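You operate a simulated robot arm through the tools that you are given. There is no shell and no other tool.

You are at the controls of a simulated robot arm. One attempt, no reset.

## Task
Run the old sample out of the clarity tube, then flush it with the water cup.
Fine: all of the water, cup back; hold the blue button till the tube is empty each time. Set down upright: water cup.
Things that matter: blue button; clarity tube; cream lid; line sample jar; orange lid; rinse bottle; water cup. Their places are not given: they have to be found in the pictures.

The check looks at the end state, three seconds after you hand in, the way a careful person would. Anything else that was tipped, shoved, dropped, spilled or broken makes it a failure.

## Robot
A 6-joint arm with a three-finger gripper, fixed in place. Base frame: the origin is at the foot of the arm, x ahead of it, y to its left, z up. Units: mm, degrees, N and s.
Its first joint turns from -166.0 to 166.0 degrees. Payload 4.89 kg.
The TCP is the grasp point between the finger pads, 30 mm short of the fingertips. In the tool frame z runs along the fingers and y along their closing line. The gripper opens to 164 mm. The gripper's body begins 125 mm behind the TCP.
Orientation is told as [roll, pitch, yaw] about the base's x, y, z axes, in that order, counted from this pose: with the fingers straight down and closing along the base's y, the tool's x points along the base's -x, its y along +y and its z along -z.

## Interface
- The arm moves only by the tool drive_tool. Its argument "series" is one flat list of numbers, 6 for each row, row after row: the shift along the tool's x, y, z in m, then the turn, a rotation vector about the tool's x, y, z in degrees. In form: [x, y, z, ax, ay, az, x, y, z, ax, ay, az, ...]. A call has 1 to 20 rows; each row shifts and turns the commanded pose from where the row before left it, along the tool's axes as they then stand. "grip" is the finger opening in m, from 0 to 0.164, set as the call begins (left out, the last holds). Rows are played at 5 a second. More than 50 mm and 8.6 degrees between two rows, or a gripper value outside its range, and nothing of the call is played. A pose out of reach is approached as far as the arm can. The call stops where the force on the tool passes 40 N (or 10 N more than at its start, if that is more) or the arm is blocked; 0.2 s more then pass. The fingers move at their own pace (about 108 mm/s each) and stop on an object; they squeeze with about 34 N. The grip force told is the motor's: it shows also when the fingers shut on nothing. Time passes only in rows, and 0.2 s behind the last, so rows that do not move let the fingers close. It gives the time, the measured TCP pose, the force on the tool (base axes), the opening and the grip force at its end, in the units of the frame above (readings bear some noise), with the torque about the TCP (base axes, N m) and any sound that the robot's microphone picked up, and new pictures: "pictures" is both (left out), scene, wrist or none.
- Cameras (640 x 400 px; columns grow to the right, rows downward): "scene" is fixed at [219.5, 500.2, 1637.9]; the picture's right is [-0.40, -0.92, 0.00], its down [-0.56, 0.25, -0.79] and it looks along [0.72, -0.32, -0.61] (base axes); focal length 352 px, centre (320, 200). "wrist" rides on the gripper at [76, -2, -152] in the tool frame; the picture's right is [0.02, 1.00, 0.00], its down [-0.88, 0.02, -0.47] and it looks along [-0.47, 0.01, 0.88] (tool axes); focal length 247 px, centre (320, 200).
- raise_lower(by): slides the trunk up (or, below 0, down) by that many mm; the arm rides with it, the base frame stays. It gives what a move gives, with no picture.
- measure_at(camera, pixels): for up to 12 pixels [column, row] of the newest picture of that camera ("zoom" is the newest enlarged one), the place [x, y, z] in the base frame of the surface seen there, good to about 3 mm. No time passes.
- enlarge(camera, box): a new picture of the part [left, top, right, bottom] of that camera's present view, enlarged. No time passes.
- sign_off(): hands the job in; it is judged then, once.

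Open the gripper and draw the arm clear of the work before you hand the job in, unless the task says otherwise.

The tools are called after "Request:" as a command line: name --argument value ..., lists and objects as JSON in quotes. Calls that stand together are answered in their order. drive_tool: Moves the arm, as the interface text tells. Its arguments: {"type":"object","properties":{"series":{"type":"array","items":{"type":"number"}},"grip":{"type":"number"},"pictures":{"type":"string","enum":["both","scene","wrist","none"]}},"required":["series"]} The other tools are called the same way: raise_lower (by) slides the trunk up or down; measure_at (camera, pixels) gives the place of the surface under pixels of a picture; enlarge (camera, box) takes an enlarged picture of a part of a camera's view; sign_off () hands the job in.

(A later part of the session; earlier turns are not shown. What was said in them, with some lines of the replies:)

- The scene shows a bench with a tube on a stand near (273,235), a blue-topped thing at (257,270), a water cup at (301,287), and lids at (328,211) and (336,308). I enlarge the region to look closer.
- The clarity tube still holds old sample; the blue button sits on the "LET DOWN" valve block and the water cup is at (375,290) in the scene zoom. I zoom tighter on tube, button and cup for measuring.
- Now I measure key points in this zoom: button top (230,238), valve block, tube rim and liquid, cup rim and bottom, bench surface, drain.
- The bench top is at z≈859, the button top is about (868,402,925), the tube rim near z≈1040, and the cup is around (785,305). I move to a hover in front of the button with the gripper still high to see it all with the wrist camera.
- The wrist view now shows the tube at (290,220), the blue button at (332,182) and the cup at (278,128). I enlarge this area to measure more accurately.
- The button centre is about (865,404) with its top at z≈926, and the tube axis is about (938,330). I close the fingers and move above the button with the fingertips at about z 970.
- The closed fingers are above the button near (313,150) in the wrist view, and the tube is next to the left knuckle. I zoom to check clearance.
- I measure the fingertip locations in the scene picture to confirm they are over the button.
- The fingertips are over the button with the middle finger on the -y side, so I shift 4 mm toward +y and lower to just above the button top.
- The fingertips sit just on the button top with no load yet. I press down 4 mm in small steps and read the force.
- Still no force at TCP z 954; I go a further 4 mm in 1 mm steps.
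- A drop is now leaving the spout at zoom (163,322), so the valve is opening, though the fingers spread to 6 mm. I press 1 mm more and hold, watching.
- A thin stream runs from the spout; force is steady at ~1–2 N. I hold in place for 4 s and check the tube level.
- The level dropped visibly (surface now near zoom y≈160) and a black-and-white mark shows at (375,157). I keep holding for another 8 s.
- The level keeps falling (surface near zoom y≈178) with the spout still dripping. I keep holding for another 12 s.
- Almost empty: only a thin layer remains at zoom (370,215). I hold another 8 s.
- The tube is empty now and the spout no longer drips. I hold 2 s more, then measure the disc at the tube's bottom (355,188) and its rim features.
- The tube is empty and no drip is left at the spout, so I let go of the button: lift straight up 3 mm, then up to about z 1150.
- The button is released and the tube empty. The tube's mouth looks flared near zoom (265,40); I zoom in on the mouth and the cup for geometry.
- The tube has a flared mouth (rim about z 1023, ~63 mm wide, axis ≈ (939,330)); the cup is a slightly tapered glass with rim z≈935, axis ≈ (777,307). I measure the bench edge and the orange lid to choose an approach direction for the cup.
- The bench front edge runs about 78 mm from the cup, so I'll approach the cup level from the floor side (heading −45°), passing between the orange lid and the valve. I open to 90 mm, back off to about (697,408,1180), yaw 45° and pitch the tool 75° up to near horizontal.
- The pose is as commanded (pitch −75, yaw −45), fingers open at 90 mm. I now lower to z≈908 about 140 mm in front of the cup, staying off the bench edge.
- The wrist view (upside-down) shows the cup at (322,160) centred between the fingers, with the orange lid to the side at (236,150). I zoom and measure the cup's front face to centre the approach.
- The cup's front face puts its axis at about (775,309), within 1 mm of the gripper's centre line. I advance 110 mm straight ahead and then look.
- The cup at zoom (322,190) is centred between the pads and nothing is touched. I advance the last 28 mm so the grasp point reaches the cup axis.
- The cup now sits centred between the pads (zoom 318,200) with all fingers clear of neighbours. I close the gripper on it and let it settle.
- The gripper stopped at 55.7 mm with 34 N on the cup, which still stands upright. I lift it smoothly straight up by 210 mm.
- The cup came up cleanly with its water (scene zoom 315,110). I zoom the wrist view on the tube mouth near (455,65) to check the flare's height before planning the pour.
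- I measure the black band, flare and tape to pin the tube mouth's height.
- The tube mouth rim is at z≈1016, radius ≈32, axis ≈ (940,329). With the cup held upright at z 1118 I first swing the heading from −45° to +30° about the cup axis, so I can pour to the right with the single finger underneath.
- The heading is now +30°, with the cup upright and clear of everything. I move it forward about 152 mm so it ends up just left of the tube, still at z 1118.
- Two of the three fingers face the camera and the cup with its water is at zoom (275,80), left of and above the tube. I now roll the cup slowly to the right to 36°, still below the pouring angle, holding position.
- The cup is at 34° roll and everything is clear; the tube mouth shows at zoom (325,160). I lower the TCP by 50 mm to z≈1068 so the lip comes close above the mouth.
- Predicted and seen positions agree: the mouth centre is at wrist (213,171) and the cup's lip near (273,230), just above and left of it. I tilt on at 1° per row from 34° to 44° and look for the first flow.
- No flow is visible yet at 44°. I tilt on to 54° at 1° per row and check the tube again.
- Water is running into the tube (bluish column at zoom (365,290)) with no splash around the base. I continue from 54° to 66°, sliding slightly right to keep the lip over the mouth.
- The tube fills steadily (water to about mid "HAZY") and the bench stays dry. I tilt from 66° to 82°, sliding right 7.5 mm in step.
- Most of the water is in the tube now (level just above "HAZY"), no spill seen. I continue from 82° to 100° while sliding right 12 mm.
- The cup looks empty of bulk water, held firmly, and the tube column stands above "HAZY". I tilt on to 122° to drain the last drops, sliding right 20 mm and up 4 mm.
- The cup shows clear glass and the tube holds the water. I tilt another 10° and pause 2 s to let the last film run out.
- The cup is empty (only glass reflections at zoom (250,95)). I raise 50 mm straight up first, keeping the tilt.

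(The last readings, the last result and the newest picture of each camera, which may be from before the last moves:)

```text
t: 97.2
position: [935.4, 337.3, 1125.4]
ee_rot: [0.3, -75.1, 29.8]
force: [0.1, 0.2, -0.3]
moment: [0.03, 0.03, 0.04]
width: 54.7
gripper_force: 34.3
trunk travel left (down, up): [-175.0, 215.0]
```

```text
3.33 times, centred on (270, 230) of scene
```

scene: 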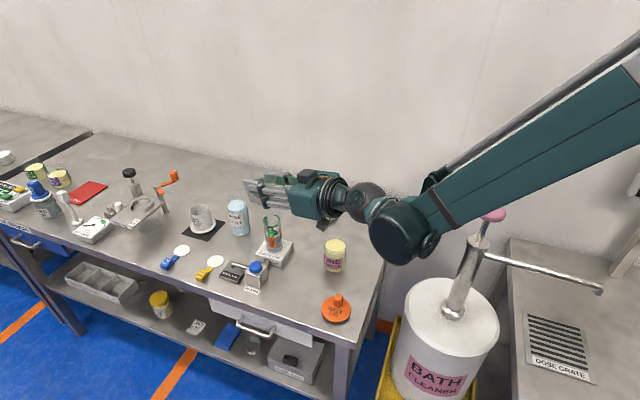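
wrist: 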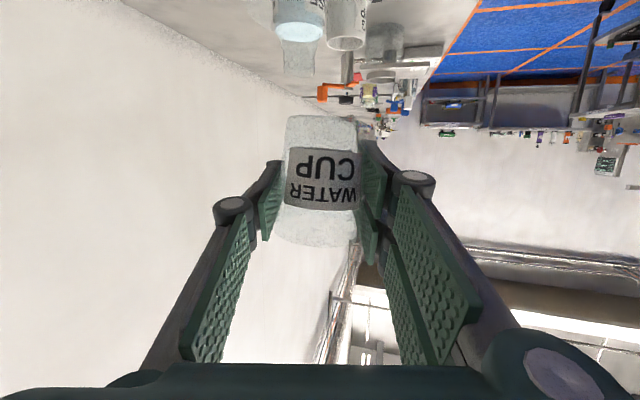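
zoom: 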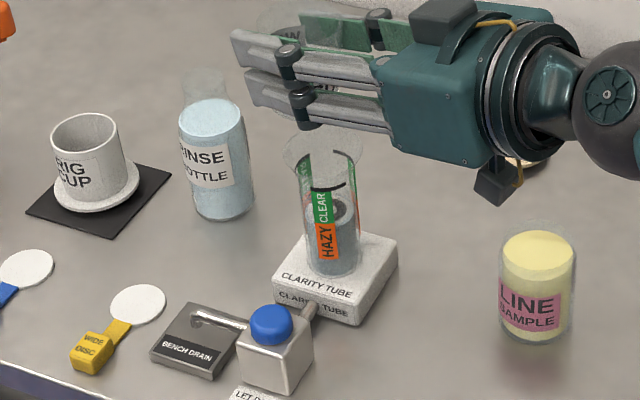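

The cup is upright again, the tube holds the rinse water and nothing else was disturbed. I carry the cup back above its place at about (775,309) and swing the heading back to −45°.

Request:
drive_tool --series '[0.00581, 0.00693, -0.0182, 0, 0, 0, 0.00581, 0.00693, -0.0182, 0, 0, 0, 0.00581, 0.00693, -0.0182, 0, 0, 0, 0.00581, 0.00693, -0.0182, 0, 0, 0, 0.00581, 0.00693, -0.0182, 0, 0, 0, 0.00581, 0.00693, -0.0182, 0, 0, 0, 0.00581, 0.00693, -0.0182, 0, 0, 0, 0.00581, 0.00693, -0.0182, 0, 0, 0, 0, 0, 0, 7.244, 0, 1.941, 0, 0, 0, 7.244, 0, 1.941, 0, 0, 0, 7.244, 0, 1.941, 0, 0, 0, 7.244, 0, 1.941, 0, 0, 0, 7.244, 0, 1.941, 0, 0, 0, 7.244, 0, 1.941, 0, 0, 0, 7.244, 0, 1.941, 0, 0, 0, 7.244, 0, 1.941, 0, 0, 0, 7.244, 0, 1.941, 0, 0, 0, 7.244, 0, 1.941]'

```text
t: 101.0
position: [774.0, 308.8, 1119.0]
ee_rot: [0.1, -74.8, -45.1]
force: [-1.2, -1.4, 0.4]
moment: [0.09, 0.05, 0.15]
width: 55.1
gripper_force: 34.5
trunk travel left (down, up): [-175.0, 215.0]
```

scene: 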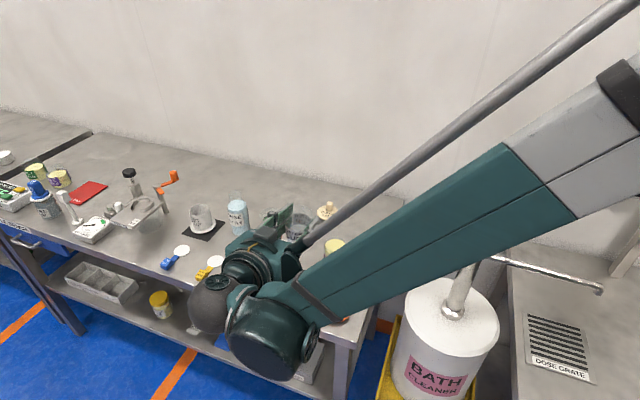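
wrist: 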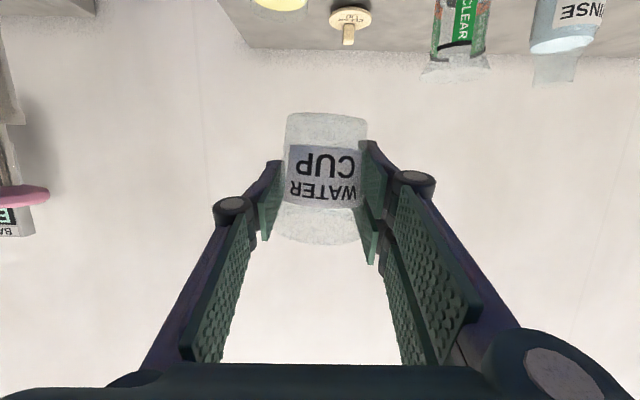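

I zoom into the wrist view to check how the cup sits in the grip compared with before.

Request:
enlarge --camera "wrist" --box '[240, 80, 400, 270]'

```text
2.11 times, centred on (320, 175) of wrist
```

zoom: 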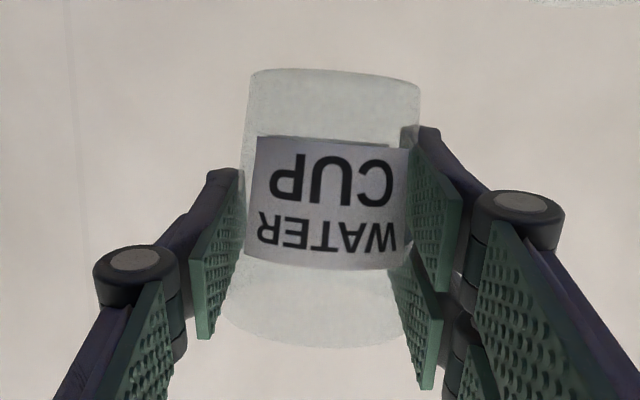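

The cup has leaned about 4–5° in the grip (label edge slopes from (257,137) to (410,152)), top toward the right. I measure the label to quantify lean before correcting it.

Request:
measure_at --camera "zoom" --pixels '[[270, 145], [330, 150], [400, 157], [258, 248], [325, 255], [395, 262], [330, 180], [327, 225], [265, 195], [405, 205], [330, 143], [325, 262]]'

```text
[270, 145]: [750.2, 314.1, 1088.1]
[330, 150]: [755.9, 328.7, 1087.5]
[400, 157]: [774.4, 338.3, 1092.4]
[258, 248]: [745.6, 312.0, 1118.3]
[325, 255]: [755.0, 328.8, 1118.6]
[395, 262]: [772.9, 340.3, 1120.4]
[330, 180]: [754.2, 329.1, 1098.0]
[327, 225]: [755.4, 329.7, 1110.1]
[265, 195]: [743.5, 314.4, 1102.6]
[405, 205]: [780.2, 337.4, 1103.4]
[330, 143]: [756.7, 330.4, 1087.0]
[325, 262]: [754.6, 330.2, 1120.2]
```

I zoom tighter on the cup base and label edges for a precise lean angle.

Request:
enlarge --camera "wrist" --box '[275, 100, 375, 160]'

Request:
enlarge --camera "wrist" --box '[275, 190, 375, 250]'

```text
6.40 times, centred on (325, 130) of wrist
```

zoom: 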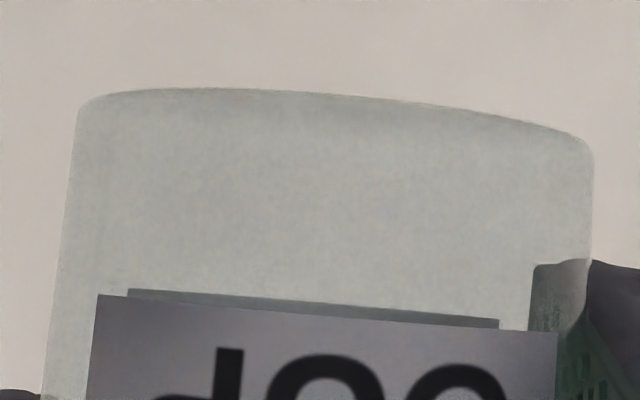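

```text
6.40 times, centred on (325, 220) of wrist
```

zoom: 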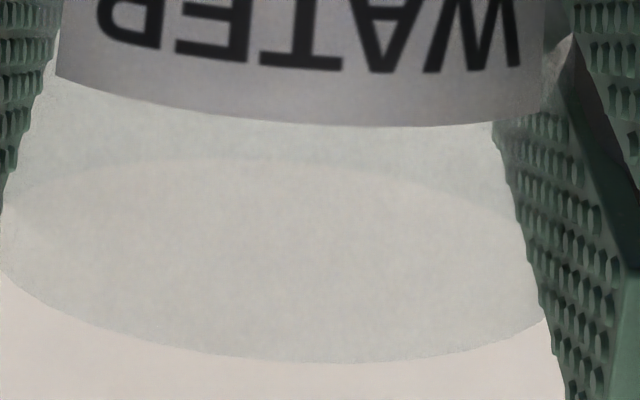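

The base and label edges slope ≈4.8°, of which ≈1.1° is camera twist, so the cup leans ≈3.7° with its top to the right. I roll the tool 3.7° back to the left to bring the cup upright and look again.

Request:
drive_tool --series '[0, 0, 0, 0.479, 0, -1.787, 0, 0, 0, 0.479, 0, -1.787, 0, 0, 0, 0, 0, 0]'

Request:
enlarge --camera "scene" --box '[240, 190, 340, 270]'

Request:
enlarge --camera "wrist" --box '[240, 80, 400, 270]'

```text
t: 101.8
position: [775.2, 309.5, 1117.0]
ee_rot: [-13.9, -74.5, -31.5]
force: [0.2, -0.1, 0.0]
moment: [0.04, 0.03, -0.01]
width: 54.7
gripper_force: 34.0
trunk travel left (down, up): [-175.0, 215.0]
```

scene: 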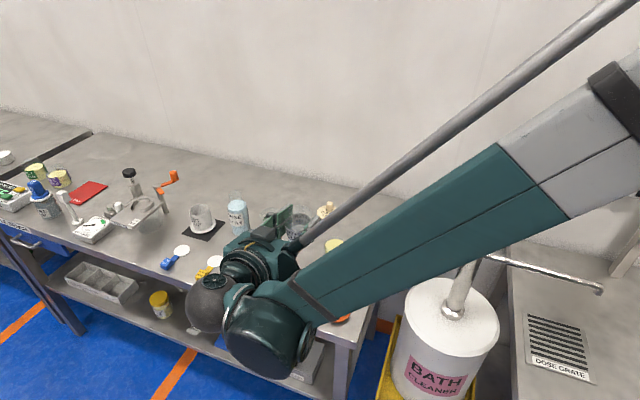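
wrist: 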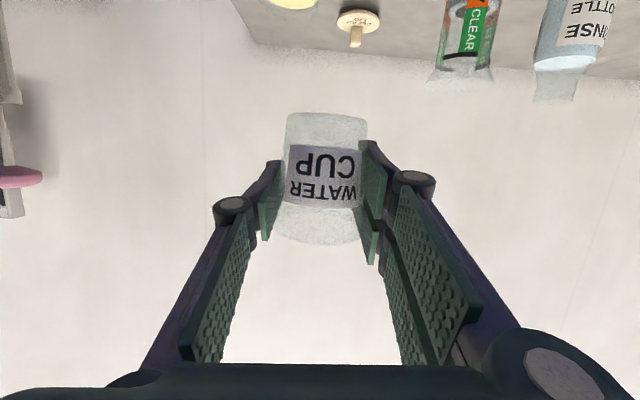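

```text
5.00 times, centred on (290, 230) of scene
```

zoom: 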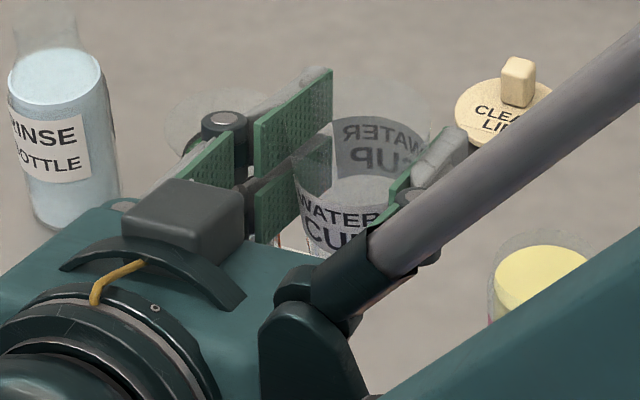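

```text
2.11 times, centred on (320, 175) of wrist
```

zoom: 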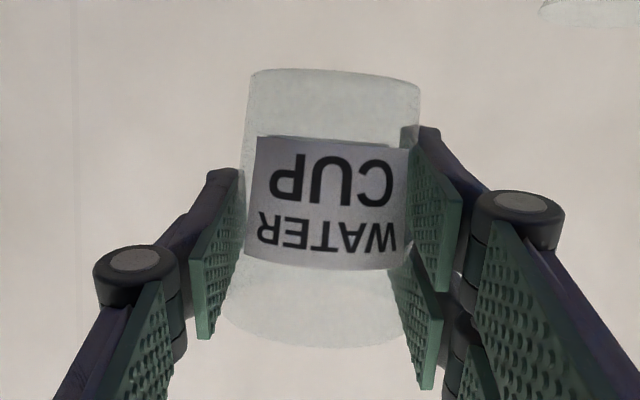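

I check uprightness by measuring along the label's lower edge, which should now be level in z.

Request:
measure_at --camera "zoom" --pixels '[[264, 143], [276, 144], [288, 145], [300, 146], [312, 147], [324, 148], [336, 150], [348, 151], [360, 152], [372, 153], [384, 154], [396, 155]]'

Request:
measure_at --camera "zoom" --pixels '[[252, 246], [264, 251], [276, 255], [288, 258], [300, 260], [312, 262], [324, 263], [336, 264], [348, 264], [360, 264], [372, 264], [384, 263]]'

```text
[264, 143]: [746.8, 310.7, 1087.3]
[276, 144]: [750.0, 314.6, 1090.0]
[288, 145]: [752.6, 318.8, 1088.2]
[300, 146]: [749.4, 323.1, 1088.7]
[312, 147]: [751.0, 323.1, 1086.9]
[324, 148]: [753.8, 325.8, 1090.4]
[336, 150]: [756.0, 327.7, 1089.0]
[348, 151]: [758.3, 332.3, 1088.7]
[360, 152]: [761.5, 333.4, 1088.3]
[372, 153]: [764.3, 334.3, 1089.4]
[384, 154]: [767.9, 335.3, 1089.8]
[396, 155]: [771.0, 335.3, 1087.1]
```

```text
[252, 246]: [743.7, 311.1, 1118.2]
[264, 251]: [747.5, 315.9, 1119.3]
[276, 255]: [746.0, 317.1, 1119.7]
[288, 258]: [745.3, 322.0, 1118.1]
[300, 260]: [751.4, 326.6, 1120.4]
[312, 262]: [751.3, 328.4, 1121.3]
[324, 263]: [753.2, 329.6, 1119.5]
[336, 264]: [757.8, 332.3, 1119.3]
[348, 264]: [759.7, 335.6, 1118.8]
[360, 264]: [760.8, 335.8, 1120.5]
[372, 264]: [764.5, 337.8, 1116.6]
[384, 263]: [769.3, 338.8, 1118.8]
```

The label edge is now level (z≈1088.6 across), so the cup is upright, and its axis is at about (774,308) as before. I lower it straight down 198 mm to just above the bench.

Request:
drive_tool --series '[0.00964, 0.00065, 0.00258, 0, 0, 0, 0.01928, 0.00129, 0.00517, 0, 0, 0, 0.01928, 0.00129, 0.00517, 0, 0, 0, 0.01928, 0.00129, 0.00517, 0, 0, 0, 0.01928, 0.00129, 0.00517, 0, 0, 0, 0.01928, 0.00129, 0.00517, 0, 0, 0, 0.01928, 0.00129, 0.00517, 0, 0, 0, 0.01928, 0.00129, 0.00517, 0, 0, 0, 0.01928, 0.00129, 0.00517, 0, 0, 0, 0.01928, 0.00129, 0.00517, 0, 0, 0, 0.00771, 0.00052, 0.00207, 0, 0, 0, 0, 0, 0, 0, 0, 0]'

Request:
enlarge --camera "wrist" --box '[220, 60, 420, 260]'

```text
t: 104.4
position: [773.6, 309.7, 918.9]
ee_rot: [-13.9, -74.5, -31.5]
force: [1.2, -0.6, -0.8]
moment: [0.0, 0.01, -0.04]
width: 55.2
gripper_force: 34.2
trunk travel left (down, up): [-175.0, 215.0]
```

scene: 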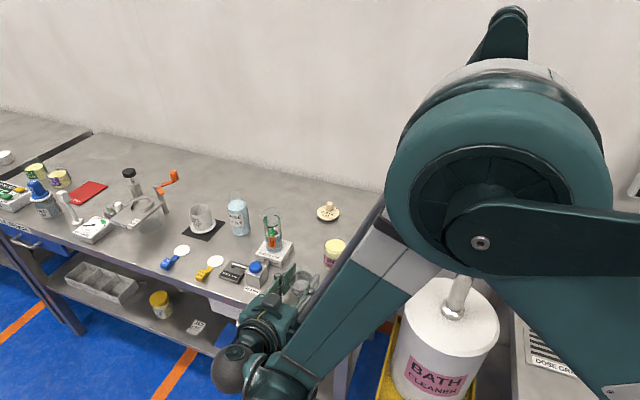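
wrist: 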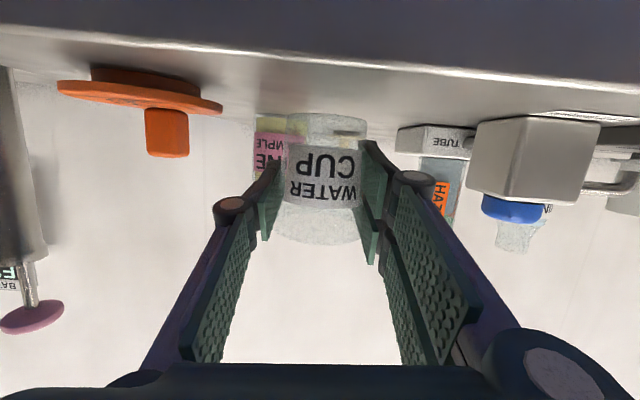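

```text
2.00 times, centred on (320, 160) of wrist
```

zoom: 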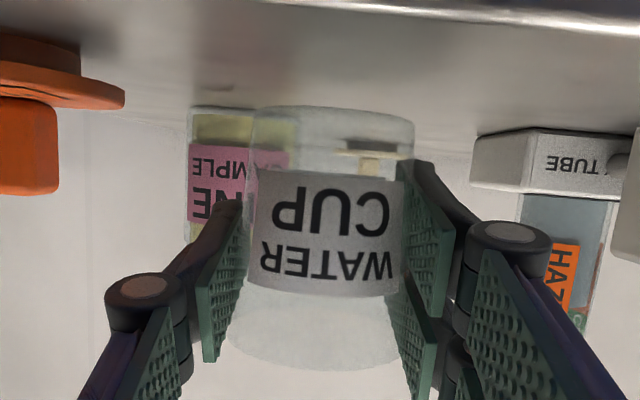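

The cup base is level with the bench and about 8 mm above it. I lower 6 mm, then check the force.

Request:
drive_tool --series '[0.00193, 0.00013, 0.00052, 0, 0, 0, 0.00193, 0.00013, 0.00052, 0, 0, 0, 0.00193, 0.00013, 0.00052, 0, 0, 0, 0, 0, 0, 0, 0, 0]' --pictures "none"

Request:
drive_tool --series '[0.00096, 7e-05, 0.00026, 0, 0, 0, 0, 0, 0, 0, 0, 0]' --pictures "none"

```text
t: 105.4
position: [774.5, 309.7, 913.1]
ee_rot: [-13.9, -74.4, -31.5]
force: [0.7, 0.2, -0.1]
moment: [-0.03, -0.01, 0.02]
width: 55.3
gripper_force: 33.9
trunk travel left (down, up): [-175.0, 215.0]
```

```text
t: 106.0
position: [774.6, 309.1, 913.4]
ee_rot: [-13.9, -74.3, -31.5]
force: [0.6, -0.2, -0.7]
moment: [0.0, -0.04, 0.01]
width: 55.0
gripper_force: 34.0
trunk travel left (down, up): [-175.0, 215.0]
```

No contact yet at z≈912.5; I continue down in 1 mm steps, reading the force each time.

Request:
drive_tool --series '[0.00096, 7e-05, 0.00026, 0, 0, 0, 0, 0, 0, 0, 0, 0]' --pictures "none"

Request:
drive_tool --series '[0.00096, 7e-05, 0.00026, 0, 0, 0, 0, 0, 0, 0, 0, 0]' --pictures "wrist"

Request:
enlarge --camera "wrist" --box '[260, 90, 390, 170]'

```text
t: 106.6
position: [774.4, 308.6, 911.3]
ee_rot: [-13.9, -74.3, -31.5]
force: [-0.2, -0.1, -0.3]
moment: [-0.04, -0.01, 0.02]
width: 55.0
gripper_force: 33.8
trunk travel left (down, up): [-175.0, 215.0]
```

```text
t: 107.2
position: [775.8, 309.6, 909.6]
ee_rot: [-13.8, -74.4, -31.4]
force: [-0.2, 0.0, 0.1]
moment: [0.01, -0.03, -0.02]
width: 54.8
gripper_force: 33.7
trunk travel left (down, up): [-175.0, 215.0]
```

wrist: 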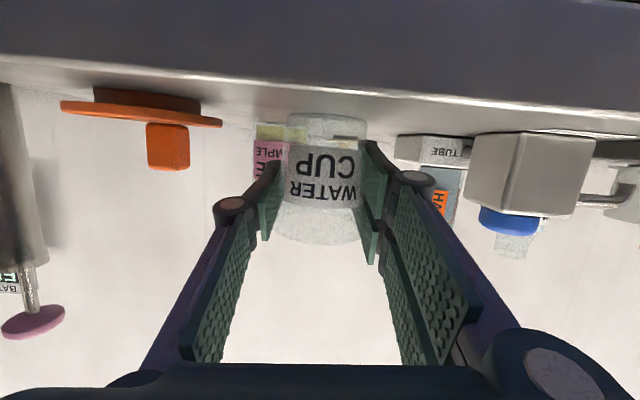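

```text
4.92 times, centred on (325, 130) of wrist
```

zoom: 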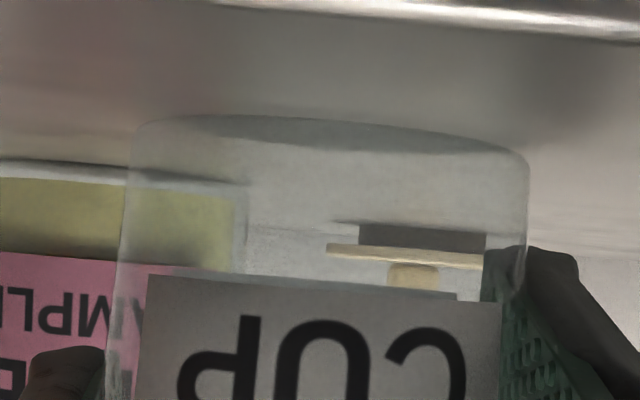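

Force is still near zero at z≈910, with the base very close to the bench. I continue in 0.7 mm steps.

Request:
drive_tool --series '[0.00067, 5e-05, 0.00018, 0, 0, 0, 0, 0, 0, 0, 0, 0]' --pictures "none"

Request:
drive_tool --series '[0.00067, 5e-05, 0.00018, 0, 0, 0, 0, 0, 0, 0, 0, 0]' --pictures "none"

```text
t: 107.8
position: [774.7, 308.7, 910.8]
ee_rot: [-13.9, -74.3, -31.5]
force: [0.0, 0.7, 3.6]
moment: [0.0, -0.07, 0.0]
width: 55.0
gripper_force: 34.0
trunk travel left (down, up): [-175.0, 215.0]
```

```text
t: 108.4
position: [774.5, 308.1, 909.0]
ee_rot: [-13.7, -74.5, -31.7]
force: [2.5, 1.2, 12.4]
moment: [-0.11, -0.33, 0.02]
width: 54.8
gripper_force: 34.4
trunk travel left (down, up): [-175.0, 215.0]
```

The base touched down (12 N after 3.6 N). I back off 0.7 mm to relieve the load and then open the gripper to 90 mm.

Request:
drive_tool --series '[-0.00067, -5e-05, -0.00018, 0, 0, 0, 0, 0, 0, 0, 0, 0]' --pictures "none"

Request:
drive_tool --series '[0, 0, 0, 0, 0, 0, 0, 0, 0, 0, 0, 0, 0, 0, 0, 0, 0, 0]' --grip 0.09

Request:
enlarge --camera "wrist" --box '[220, 60, 420, 260]'

Request:
enlarge --camera "scene" --box '[240, 240, 340, 340]'

```text
t: 109.0
position: [774.2, 310.0, 910.9]
ee_rot: [-13.7, -74.5, -31.5]
force: [1.8, -0.6, 7.8]
moment: [-0.11, -0.19, 0.02]
width: 54.9
gripper_force: 34.2
trunk travel left (down, up): [-175.0, 215.0]
```

```text
t: 109.8
position: [774.5, 308.6, 909.6]
ee_rot: [-13.8, -74.4, -31.5]
force: [0.6, 0.5, -0.4]
moment: [-0.03, 0.03, 0.01]
width: 90.0
gripper_force: 0.0
trunk travel left (down, up): [-175.0, 215.0]
```

scene: 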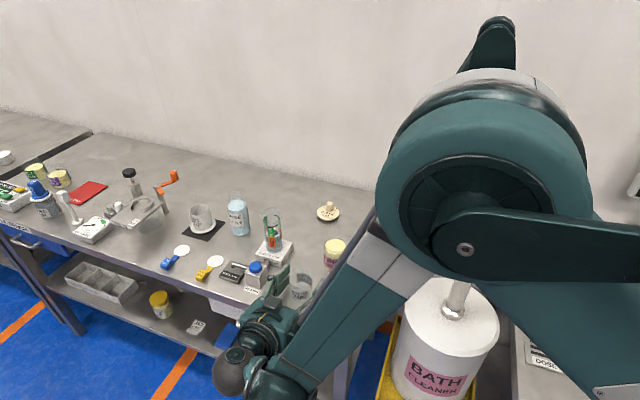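
wrist: 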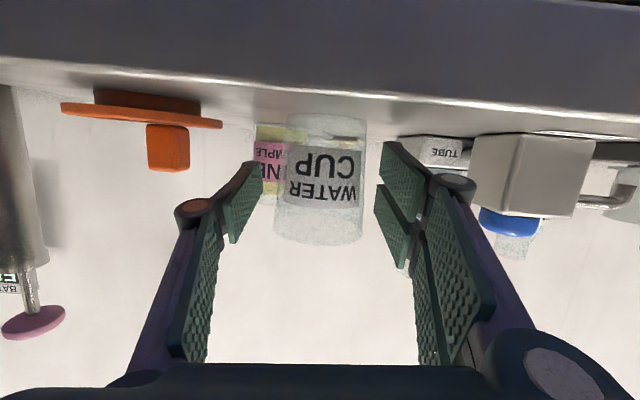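

```text
2.00 times, centred on (320, 160) of wrist
```

zoom: 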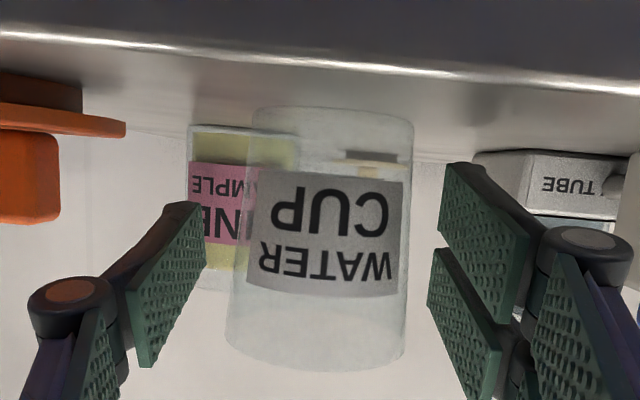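

```text
4.00 times, centred on (290, 290) of scene
```

zoom: 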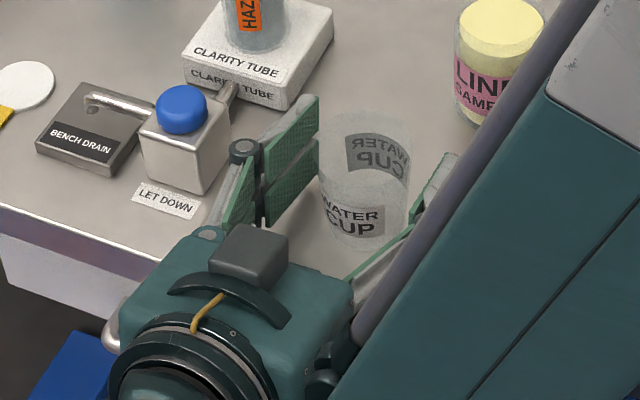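

The cup stands upright, empty, back at its spot, and the fingers are clear on both sides. I back straight out 140 mm and then rise 240 mm.

Request:
drive_tool --series '[0.00259, 0, -0.00966, 0, 0, 0, 0.00518, 0, -0.01932, 0, 0, 0, 0.00518, 0, -0.01932, 0, 0, 0, 0.00518, 0, -0.01932, 0, 0, 0, 0.00518, 0, -0.01932, 0, 0, 0, 0.00518, 0, -0.01932, 0, 0, 0, 0.00518, 0, -0.01932, 0, 0, 0, 0.00259, 0, -0.00966, 0, 0, 0, -0.02892, -0.00194, -0.00775, 0, 0, 0, -0.02892, -0.00194, -0.00775, 0, 0, 0, -0.02892, -0.00194, -0.00775, 0, 0, 0, -0.02892, -0.00194, -0.00775, 0, 0, 0, -0.02892, -0.00194, -0.00775, 0, 0, 0, -0.02892, -0.00194, -0.00775, 0, 0, 0, -0.02892, -0.00194, -0.00775, 0, 0, 0, -0.02892, -0.00194, -0.00775, 0, 0, 0]'

```text
t: 113.2
position: [675.1, 408.8, 1148.7]
ee_rot: [-14.0, -74.4, -31.4]
force: [0.2, 0.8, -0.5]
moment: [-0.07, -0.02, -0.13]
width: 90.1
gripper_force: 0.1
trunk travel left (down, up): [-175.0, 215.0]
```

scene: 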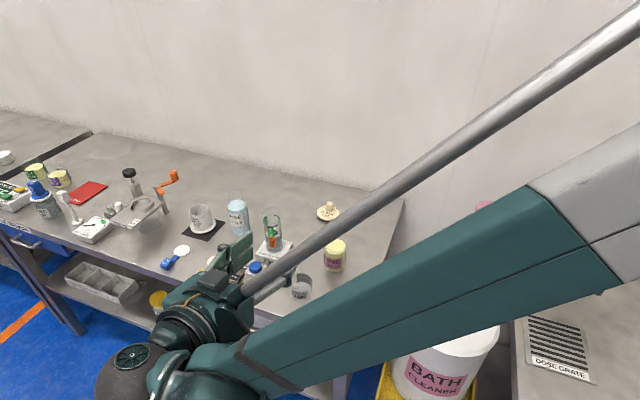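
wrist: 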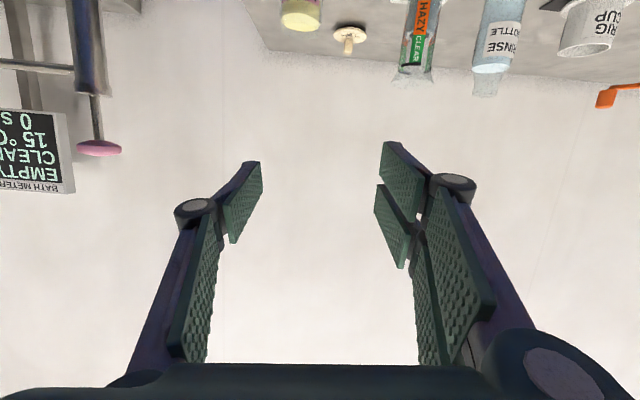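

The cup at (302,285) in the scene stays standing. I now undo the small roll, pitch the tool back to straight down, yaw back to 0° and close the fingers for pressing the button.

Request:
drive_tool --series '[0, 0, 0, -0.958, 0, 3.574, 0, 0, 0, 0, 8.333, 0, 0, 0, 0, 0, 8.333, 0, 0, 0, 0, 0, 8.333, 0, 0, 0, 0, 0, 8.333, 0, 0, 0, 0, 0, 8.333, 0, 0, 0, 0, 0, 8.333, 0, 0, 0, 0, 0, 8.333, 0, 0, 0, 0, 0, 8.333, 0, 0, 0, 0, 0, 8.333, 0, 0, 0, 0, 0, 0, -7.5, 0, 0, 0, 0, 0, -7.5, 0, 0, 0, 0, 0, -7.5, 0, 0, 0, 0, 0, -7.5, 0, 0, 0, 0, 0, -7.5, 0, 0, 0, 0, 0, -7.5]' --grip 0.0

Request:
enlarge --camera "scene" --box '[220, 190, 340, 310]'

```text
t: 116.6
position: [676.4, 407.9, 1150.1]
ee_rot: [0.1, 0.1, 0.2]
force: [-0.4, 0.5, -0.4]
moment: [0.02, 0.04, -0.05]
width: 0.0
gripper_force: 34.3
trunk travel left (down, up): [-175.0, 215.0]
```

scene: 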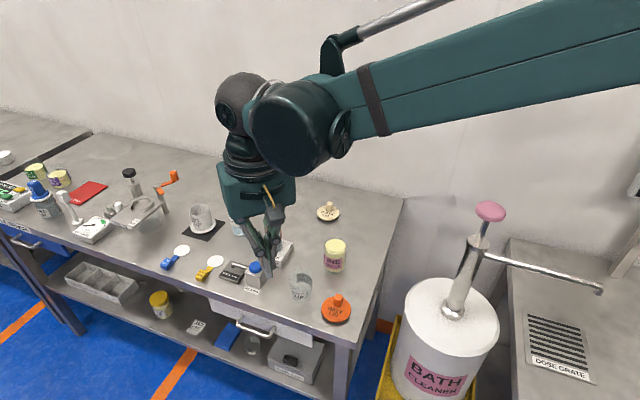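
wrist: 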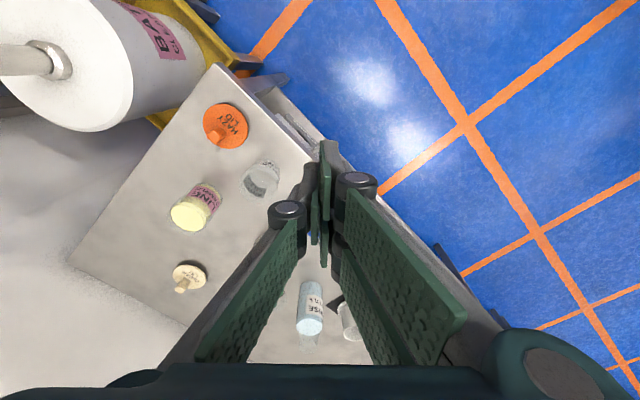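

```text
3.33 times, centred on (280, 250) of scene
```

zoom: 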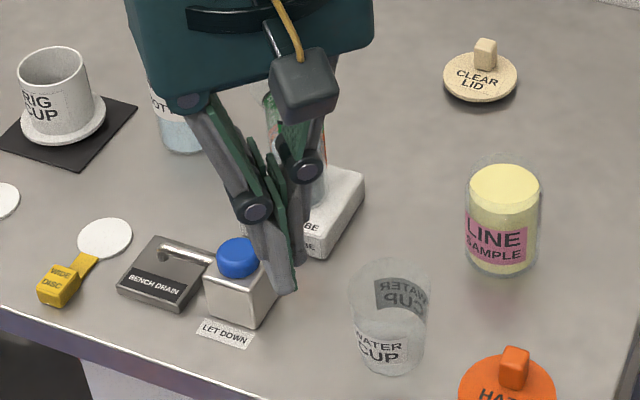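

The cup (zoom 388,315) stands fine. I move over the button to the same spot as before, (867,408), and come down to TCP z≈958, just above it.

Request:
drive_tool --series '[-0.0318, 0, 0, 0, 0, 0, -0.0318, 0, 0, 0, 0, 0, -0.0318, 0, 0, 0, 0, 0, -0.0318, 0, 0, 0, 0, 0, -0.0318, 0, 0, 0, 0, 0, -0.0318, 0, 0, 0, 0, 0, 0, 0, 0.036, 0, 0, 0, 0, 0, 0.036, 0, 0, 0, 0, 0, 0.036, 0, 0, 0, 0, 0, 0.036, 0, 0, 0, 0, 0, 0.036, 0, 0, 0, 0, 0, 0.012, 0, 0, 0, 0, 0, 0, 0, 0, 0]'

Request:
enlarge --camera "scene" --box '[235, 205, 295, 285]'

```text
t: 119.4
position: [867.0, 410.2, 957.1]
ee_rot: [0.2, 0.1, 0.0]
force: [0.3, -0.6, -0.1]
moment: [-0.05, 0.05, 0.0]
width: 0.0
gripper_force: 34.3
trunk travel left (down, up): [-175.0, 215.0]
```

scene: 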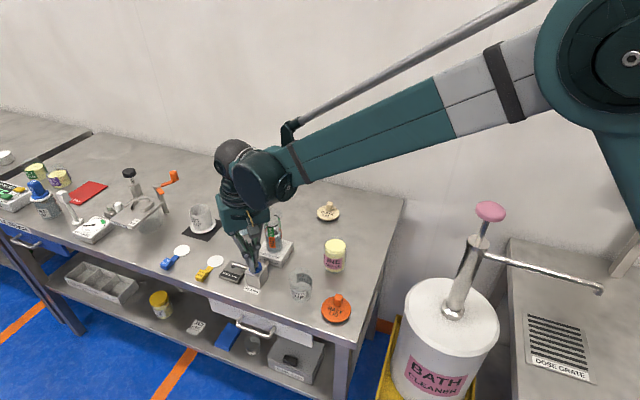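
wrist: 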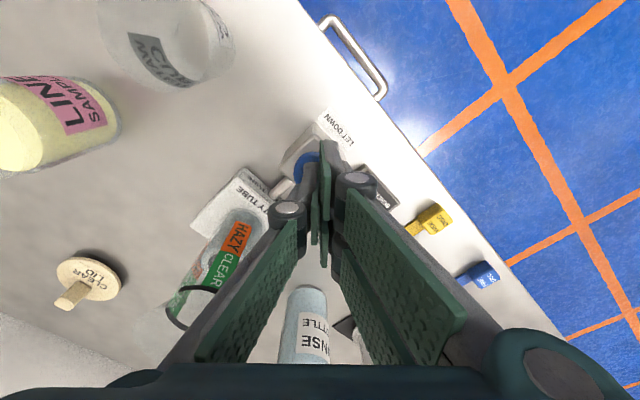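

```text
5.00 times, centred on (265, 245) of scene
```

zoom: 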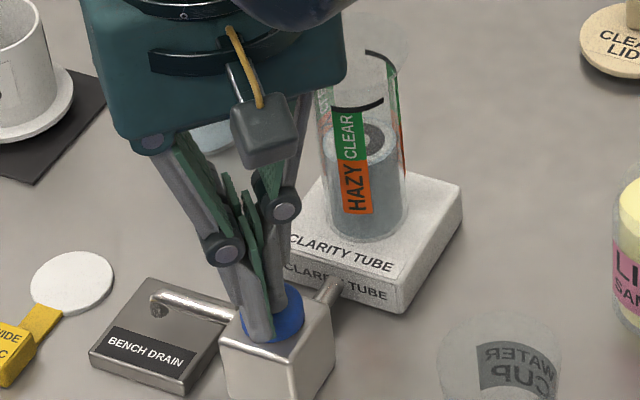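

I'm in place just above the button, about 2 mm more to +y than last time; the tube holds clear rinse water. I nudge −2 mm in y and press down 8 mm in 1 mm steps.

Request:
drive_tool --series '[0, -0.002, 0, 0, 0, 0, 0, 0, 0.001, 0, 0, 0, 0, 0, 0.001, 0, 0, 0, 0, 0, 0.001, 0, 0, 0, 0, 0, 0.001, 0, 0, 0, 0, 0, 0.001, 0, 0, 0, 0, 0, 0.001, 0, 0, 0, 0, 0, 0.001, 0, 0, 0, 0, 0, 0.001, 0, 0, 0, 0, 0, 0, 0, 0, 0]' --pictures "none"

Request:
enlarge --camera "scene" --box '[235, 205, 295, 285]'

```text
t: 121.6
position: [865.9, 407.4, 950.2]
ee_rot: [0.0, 0.1, 0.1]
force: [-0.1, 0.0, 1.1]
moment: [0.02, -0.02, 0.04]
width: 6.0
gripper_force: 45.0
trunk travel left (down, up): [-175.0, 215.0]
```

```text
5.00 times, centred on (265, 245) of scene
```

zoom: 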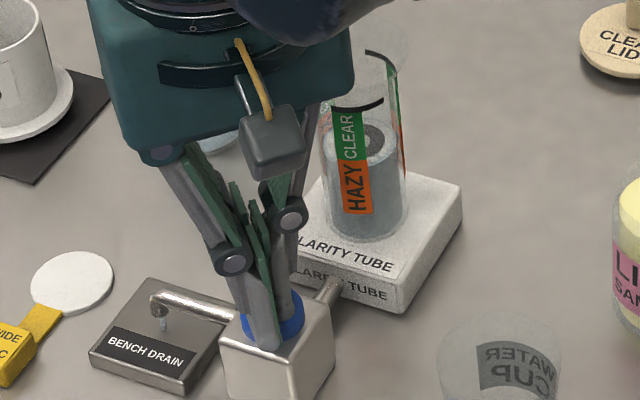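

The spout is running again at zoom (162,322), same readings as the first press. I press 1 mm more and hold for several stretches while the water drains.

Request:
drive_tool --series '[0, 0, 0.001, 0, 0, 0, 0, 0, 0, 0, 0, 0, 0, 0, 0, 0, 0, 0, 0, 0, 0, 0, 0, 0, 0, 0, 0, 0, 0, 0, 0, 0, 0, 0, 0, 0, 0, 0, 0, 0, 0, 0, 0, 0, 0, 0, 0, 0, 0, 0, 0, 0, 0, 0, 0, 0, 0, 0, 0, 0, 0, 0, 0, 0, 0, 0, 0, 0, 0, 0, 0, 0, 0, 0, 0, 0, 0, 0, 0, 0, 0, 0, 0, 0, 0, 0, 0, 0, 0, 0, 0, 0, 0, 0, 0, 0, 0, 0, 0, 0, 0, 0, 0, 0, 0, 0, 0, 0, 0, 0, 0, 0, 0, 0, 0, 0, 0, 0, 0, 0]' --pictures "none"

Request:
drive_tool --series '[0, 0, 0, 0, 0, 0, 0, 0, 0, 0, 0, 0, 0, 0, 0, 0, 0, 0, 0, 0, 0, 0, 0, 0, 0, 0, 0, 0, 0, 0, 0, 0, 0, 0, 0, 0, 0, 0, 0, 0, 0, 0, 0, 0, 0, 0, 0, 0, 0, 0, 0, 0, 0, 0, 0, 0, 0, 0, 0, 0, 0, 0, 0, 0, 0, 0, 0, 0, 0, 0, 0, 0, 0, 0, 0, 0, 0, 0, 0, 0, 0, 0, 0, 0, 0, 0, 0, 0, 0, 0, 0, 0, 0, 0, 0, 0, 0, 0, 0, 0, 0, 0, 0, 0, 0, 0, 0, 0, 0, 0, 0, 0, 0, 0, 0, 0, 0, 0, 0, 0]' --pictures "none"

Request:
drive_tool --series '[0, 0, 0, 0, 0, 0, 0, 0, 0, 0, 0, 0, 0, 0, 0, 0, 0, 0, 0, 0, 0, 0, 0, 0, 0, 0, 0, 0, 0, 0, 0, 0, 0, 0, 0, 0, 0, 0, 0, 0, 0, 0, 0, 0, 0, 0, 0, 0, 0, 0, 0, 0, 0, 0, 0, 0, 0, 0, 0, 0, 0, 0, 0, 0, 0, 0, 0, 0, 0, 0, 0, 0, 0, 0, 0, 0, 0, 0, 0, 0, 0, 0, 0, 0, 0, 0, 0, 0, 0, 0, 0, 0, 0, 0, 0, 0, 0, 0, 0, 0, 0, 0, 0, 0, 0, 0, 0, 0, 0, 0, 0, 0, 0, 0, 0, 0, 0, 0, 0, 0]' --pictures "none"

Request:
drive_tool --series '[0, 0, 0, 0, 0, 0, 0, 0, 0, 0, 0, 0, 0, 0, 0, 0, 0, 0, 0, 0, 0, 0, 0, 0, 0, 0, 0, 0, 0, 0, 0, 0, 0, 0, 0, 0, 0, 0, 0, 0, 0, 0, 0, 0, 0, 0, 0, 0, 0, 0, 0, 0, 0, 0, 0, 0, 0, 0, 0, 0, 0, 0, 0, 0, 0, 0, 0, 0, 0, 0, 0, 0, 0, 0, 0, 0, 0, 0, 0, 0, 0, 0, 0, 0, 0, 0, 0, 0, 0, 0, 0, 0, 0, 0, 0, 0, 0, 0, 0, 0, 0, 0, 0, 0, 0, 0, 0, 0, 0, 0, 0, 0, 0, 0, 0, 0, 0, 0, 0, 0]' --pictures "none"

Request:
enlarge --camera "scene" --box '[235, 205, 295, 285]'

```text
t: 125.8
position: [866.4, 406.2, 948.0]
ee_rot: [0.2, 0.2, 0.1]
force: [-0.3, -0.2, 1.9]
moment: [-0.07, -0.03, -0.03]
width: 6.3
gripper_force: 45.1
trunk travel left (down, up): [-175.0, 215.0]
```

```text
t: 130.0
position: [866.7, 406.4, 949.1]
ee_rot: [0.0, 0.1, 0.1]
force: [-1.6, -0.8, 2.7]
moment: [0.01, -0.03, 0.02]
width: 6.0
gripper_force: 44.9
trunk travel left (down, up): [-175.0, 215.0]
```

```text
t: 134.2
position: [865.3, 408.3, 948.5]
ee_rot: [0.1, 0.1, 0.1]
force: [0.6, 0.9, 2.3]
moment: [0.02, 0.0, -0.02]
width: 5.7
gripper_force: 45.0
trunk travel left (down, up): [-175.0, 215.0]
```

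```text
t: 138.4
position: [867.2, 406.1, 948.1]
ee_rot: [0.0, 0.1, 0.0]
force: [-0.3, -0.6, 2.0]
moment: [0.02, 0.01, 0.03]
width: 6.1
gripper_force: 44.9
trunk travel left (down, up): [-175.0, 215.0]
```

```text
5.00 times, centred on (265, 245) of scene
```

zoom: 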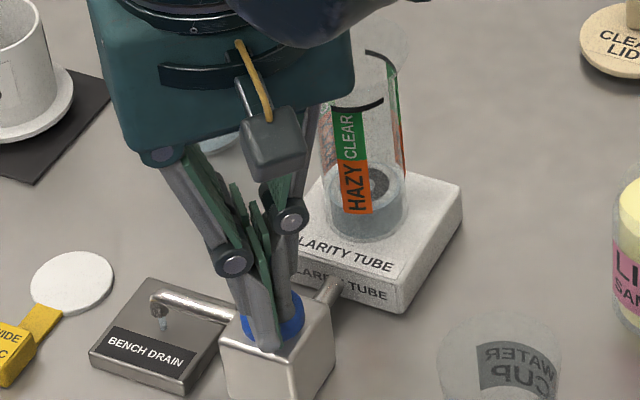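

The water is down to a low layer near zoom (375,195) and the spout still runs. I keep holding for about 17 s more.

Request:
drive_tool --series '[0, 0, 0, 0, 0, 0, 0, 0, 0, 0, 0, 0, 0, 0, 0, 0, 0, 0, 0, 0, 0, 0, 0, 0, 0, 0, 0, 0, 0, 0, 0, 0, 0, 0, 0, 0, 0, 0, 0, 0, 0, 0, 0, 0, 0, 0, 0, 0, 0, 0, 0, 0, 0, 0, 0, 0, 0, 0, 0, 0, 0, 0, 0, 0, 0, 0, 0, 0, 0, 0, 0, 0, 0, 0, 0, 0, 0, 0, 0, 0, 0, 0, 0, 0, 0, 0, 0, 0, 0, 0, 0, 0, 0, 0, 0, 0, 0, 0, 0, 0, 0, 0, 0, 0, 0, 0, 0, 0, 0, 0, 0, 0, 0, 0, 0, 0, 0, 0, 0, 0]' --pictures "none"

Request:
drive_tool --series '[0, 0, 0, 0, 0, 0, 0, 0, 0, 0, 0, 0, 0, 0, 0, 0, 0, 0, 0, 0, 0, 0, 0, 0, 0, 0, 0, 0, 0, 0, 0, 0, 0, 0, 0, 0, 0, 0, 0, 0, 0, 0, 0, 0, 0, 0, 0, 0, 0, 0, 0, 0, 0, 0, 0, 0, 0, 0, 0, 0, 0, 0, 0, 0, 0, 0, 0, 0, 0, 0, 0, 0, 0, 0, 0, 0, 0, 0, 0, 0, 0, 0, 0, 0, 0, 0, 0, 0, 0, 0, 0, 0, 0, 0, 0, 0, 0, 0, 0, 0, 0, 0, 0, 0, 0, 0, 0, 0, 0, 0, 0, 0, 0, 0, 0, 0, 0, 0, 0, 0]' --pictures "none"

Request:
drive_tool --series '[0, 0, 0, 0, 0, 0, 0, 0, 0, 0, 0, 0, 0, 0, 0, 0, 0, 0, 0, 0, 0, 0, 0, 0, 0, 0, 0, 0, 0, 0, 0, 0, 0, 0, 0, 0, 0, 0, 0, 0, 0, 0, 0, 0, 0, 0, 0, 0, 0, 0, 0, 0, 0, 0, 0, 0, 0, 0, 0, 0, 0, 0, 0, 0, 0, 0, 0, 0, 0, 0, 0, 0, 0, 0, 0, 0, 0, 0, 0, 0, 0, 0, 0, 0, 0, 0, 0, 0, 0, 0, 0, 0, 0, 0, 0, 0, 0, 0, 0, 0, 0, 0, 0, 0, 0, 0, 0, 0, 0, 0, 0, 0, 0, 0, 0, 0, 0, 0, 0, 0]' --pictures "none"

Request:
drive_tool --series '[0, 0, 0, 0, 0, 0, 0, 0, 0, 0, 0, 0, 0, 0, 0, 0, 0, 0, 0, 0, 0, 0, 0, 0, 0, 0, 0, 0, 0, 0, 0, 0, 0, 0, 0, 0, 0, 0, 0, 0, 0, 0, 0, 0, 0, 0, 0, 0, 0, 0, 0, 0, 0, 0, 0, 0, 0, 0, 0, 0, 0, 0, 0, 0, 0, 0, 0, 0, 0, 0, 0, 0, 0, 0, 0, 0, 0, 0, 0, 0, 0, 0, 0, 0, 0, 0, 0, 0, 0, 0, 0, 0, 0, 0, 0, 0, 0, 0, 0, 0, 0, 0, 0, 0, 0, 0, 0, 0, 0, 0, 0, 0, 0, 0, 0, 0, 0, 0, 0, 0]' --pictures "none"

Request:
enlarge --camera "scene" --box '[235, 220, 295, 280]'

```text
t: 142.6
position: [866.3, 406.2, 948.1]
ee_rot: [0.0, 0.1, 0.2]
force: [-0.6, 0.0, 1.7]
moment: [0.02, -0.02, 0.0]
width: 5.9
gripper_force: 44.6
trunk travel left (down, up): [-175.0, 215.0]
```

```text
t: 146.8
position: [864.5, 407.0, 948.7]
ee_rot: [0.1, 0.0, 0.0]
force: [-0.7, -0.3, 1.0]
moment: [-0.03, 0.04, 0.01]
width: 6.1
gripper_force: 45.0
trunk travel left (down, up): [-175.0, 215.0]
```

```text
t: 151.0
position: [866.3, 406.1, 949.5]
ee_rot: [0.2, 0.1, 0.1]
force: [0.1, 1.3, 1.8]
moment: [0.0, 0.0, -0.01]
width: 6.3
gripper_force: 44.8
trunk travel left (down, up): [-175.0, 215.0]
```

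```text
t: 155.2
position: [866.6, 407.2, 949.0]
ee_rot: [0.1, 0.1, 0.1]
force: [0.2, -0.1, 2.1]
moment: [-0.01, -0.01, 0.01]
width: 6.1
gripper_force: 44.3
trunk travel left (down, up): [-175.0, 215.0]
```

```text
6.67 times, centred on (265, 250) of scene
```

zoom: 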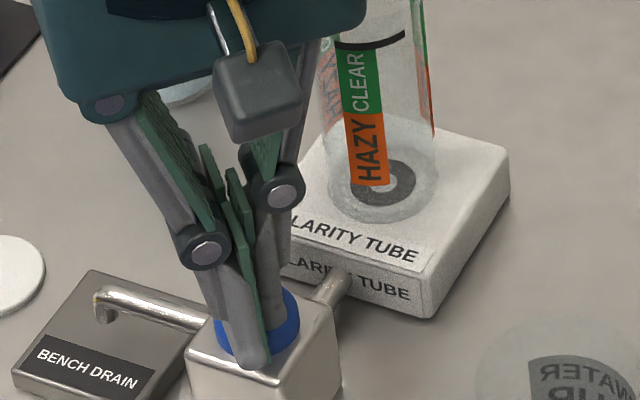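

The tube looks empty and the spout has stopped. I hold 4 s more to be sure and check the tube bottom closely.

Request:
drive_tool --series '[0, 0, 0, 0, 0, 0, 0, 0, 0, 0, 0, 0, 0, 0, 0, 0, 0, 0, 0, 0, 0, 0, 0, 0, 0, 0, 0, 0, 0, 0, 0, 0, 0, 0, 0, 0, 0, 0, 0, 0, 0, 0, 0, 0, 0, 0, 0, 0, 0, 0, 0, 0, 0, 0, 0, 0, 0, 0, 0, 0, 0, 0, 0, 0, 0, 0, 0, 0, 0, 0, 0, 0, 0, 0, 0, 0, 0, 0, 0, 0, 0, 0, 0, 0, 0, 0, 0, 0, 0, 0, 0, 0, 0, 0, 0, 0, 0, 0, 0, 0, 0, 0, 0, 0, 0, 0, 0, 0, 0, 0, 0, 0, 0, 0, 0, 0, 0, 0, 0, 0]' --pictures "none"

Request:
enlarge --camera "scene" --box '[250, 230, 290, 270]'

```text
t: 159.4
position: [866.4, 406.2, 949.9]
ee_rot: [0.1, 0.2, 0.1]
force: [1.0, 0.3, 1.8]
moment: [-0.01, -0.03, -0.03]
width: 5.8
gripper_force: 45.2
trunk travel left (down, up): [-175.0, 215.0]
```

```text
10.00 times, centred on (270, 250) of scene
```

zoom: 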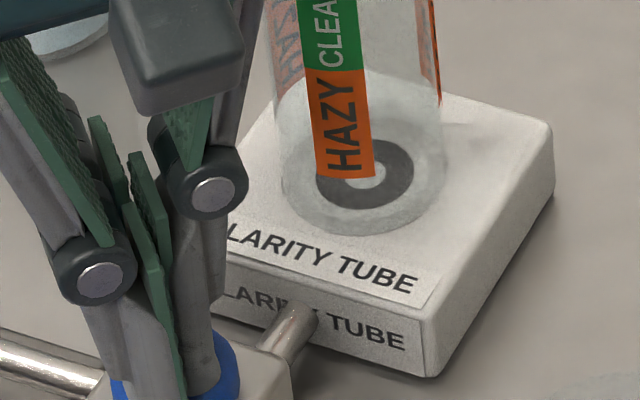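

The tube is empty down to the target disc. I lift off the button straight up and draw the arm back toward the base.

Request:
drive_tool --series '[0, 0, -0.003, 0, 0, 0, 0, 0, -0.005, 0, 0, 0, 0, 0, -0.012, 0, 0, 0, 0, 0, -0.03, 0, 0, 0, 0, 0, -0.04, 0, 0, 0, 0, 0, -0.04, 0, 0, 0, 0, 0, -0.04, 0, 0, 0, 0, 0, -0.04, 0, 0, 0, 0, 0, -0.04, 0, 0, 0, 0.04, -0.02, -0.01, 0, 0, 0, 0.04, -0.02, -0.01, 0, 0, 0, 0.04, -0.02, -0.01, 0, 0, 0, 0.04, -0.02, -0.01, 0, 0, 0, 0.04, -0.02, -0.01, 0, 0, 0, 0.04, -0.02, -0.01, 0, 0, 0, 0.04, -0.02, 0, 0, 0, 0, 0.04, -0.02, 0, 0, 0, 0]'

Request:
enlarge --camera "scene" --box '[180, 180, 380, 330]'

```text
t: 163.0
position: [548.7, 246.4, 1258.4]
ee_rot: [0.1, 0.1, 0.1]
force: [1.9, 1.6, -0.9]
moment: [-0.14, 0.24, -0.02]
width: 0.0
gripper_force: 45.4
trunk travel left (down, up): [-175.0, 215.0]
```

scene: 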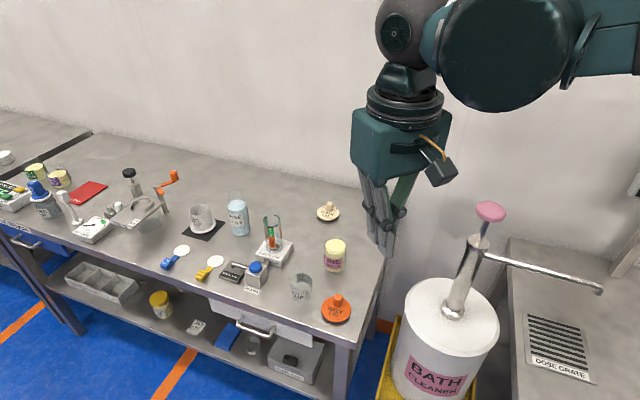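
wrist: 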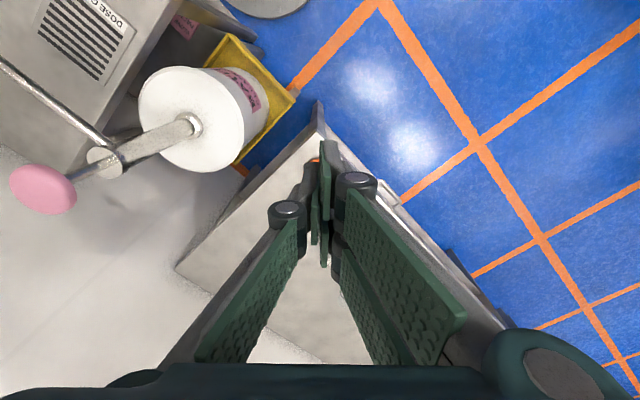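

```text
2.67 times, centred on (280, 255) of scene
```

zoom: 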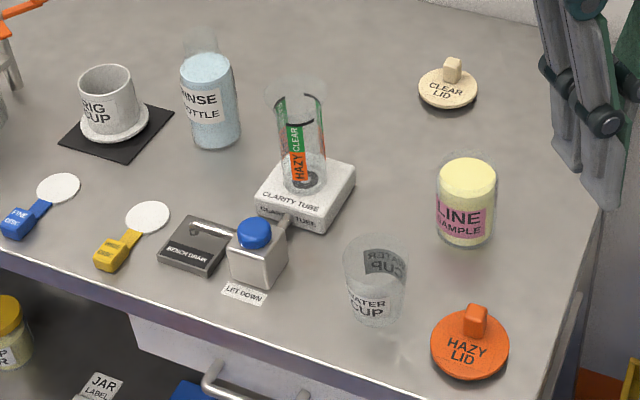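

Everything else matches the starting picture, and the cup is empty and standing. I look closely at the cup and the surface around it for any spill, and open the gripper.

Request:
drive_tool --series '[0, 0, 0, 0, 0, 0, 0, 0, 0, 0, 0, 0, 0, 0, 0, 0, 0, 0, 0, 0, 0, 0, 0, 0]' --grip 0.1 --pictures "scene"

Request:
enlarge --camera "scene" --box '[277, 255, 327, 315]'

Request:
enlarge --camera "scene" --box '[220, 200, 300, 300]'

```text
t: 164.0
position: [546.8, 245.8, 1258.7]
ee_rot: [0.2, 0.1, 0.1]
force: [-0.3, -0.1, 0.8]
moment: [0.05, 0.01, -0.04]
width: 99.9
gripper_force: 0.0
trunk travel left (down, up): [-175.0, 215.0]
```

scene: 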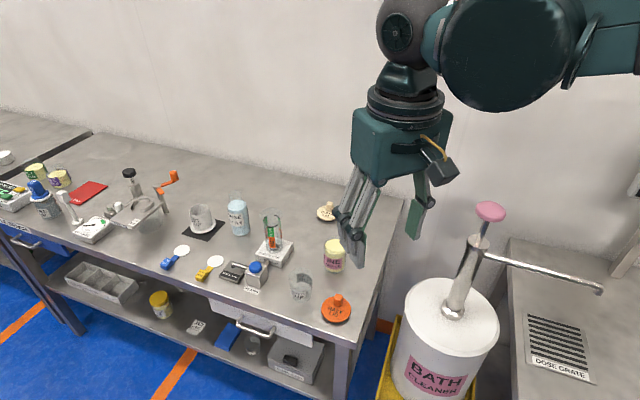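

```text
6.67 times, centred on (302, 285) of scene
```

zoom: 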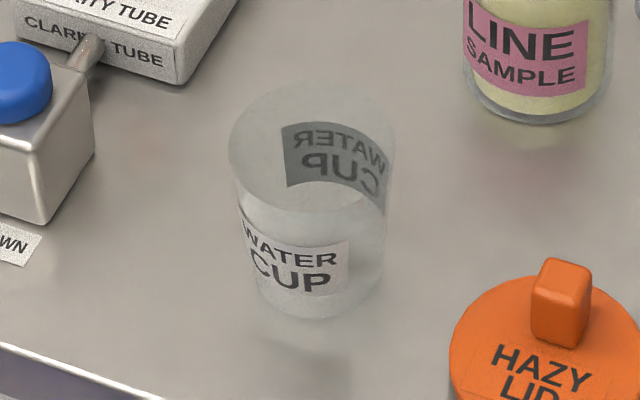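

```text
4.00 times, centred on (260, 250) of scene
```

zoom: 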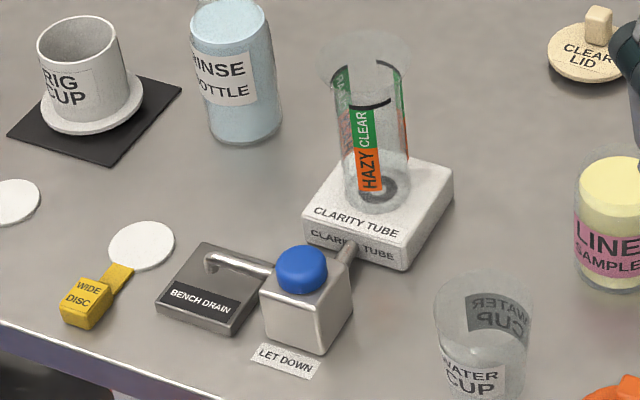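

The tube is empty, the button has popped back up, the cup stands empty at its place, and the bench is dry with nothing else moved. The gripper is open and clear of the work, so I hand in.

Request:
sign_off

```text
The job is handed in.
```

I drained the old sample from the clarity tube, flushed the tube with all of the cup's water, and handed the job in.

- **Old sample:** I held the blue button until the tube was empty and the spout had stopped dripping, then released it.
- **Flush:** I poured the cup slowly into the tube's flared mouth until the cup was empty. I then held the button again until the tube was empty to the disc at its bottom.
- **Cup:** It leaned a few degrees in the grip during the pour. I corrected that before setting it down, and it stands upright at its original spot.

In the last pictures the bench is dry and the lids, line sample jar and rinse bottle are where they started. The gripper is open and clear of the work.
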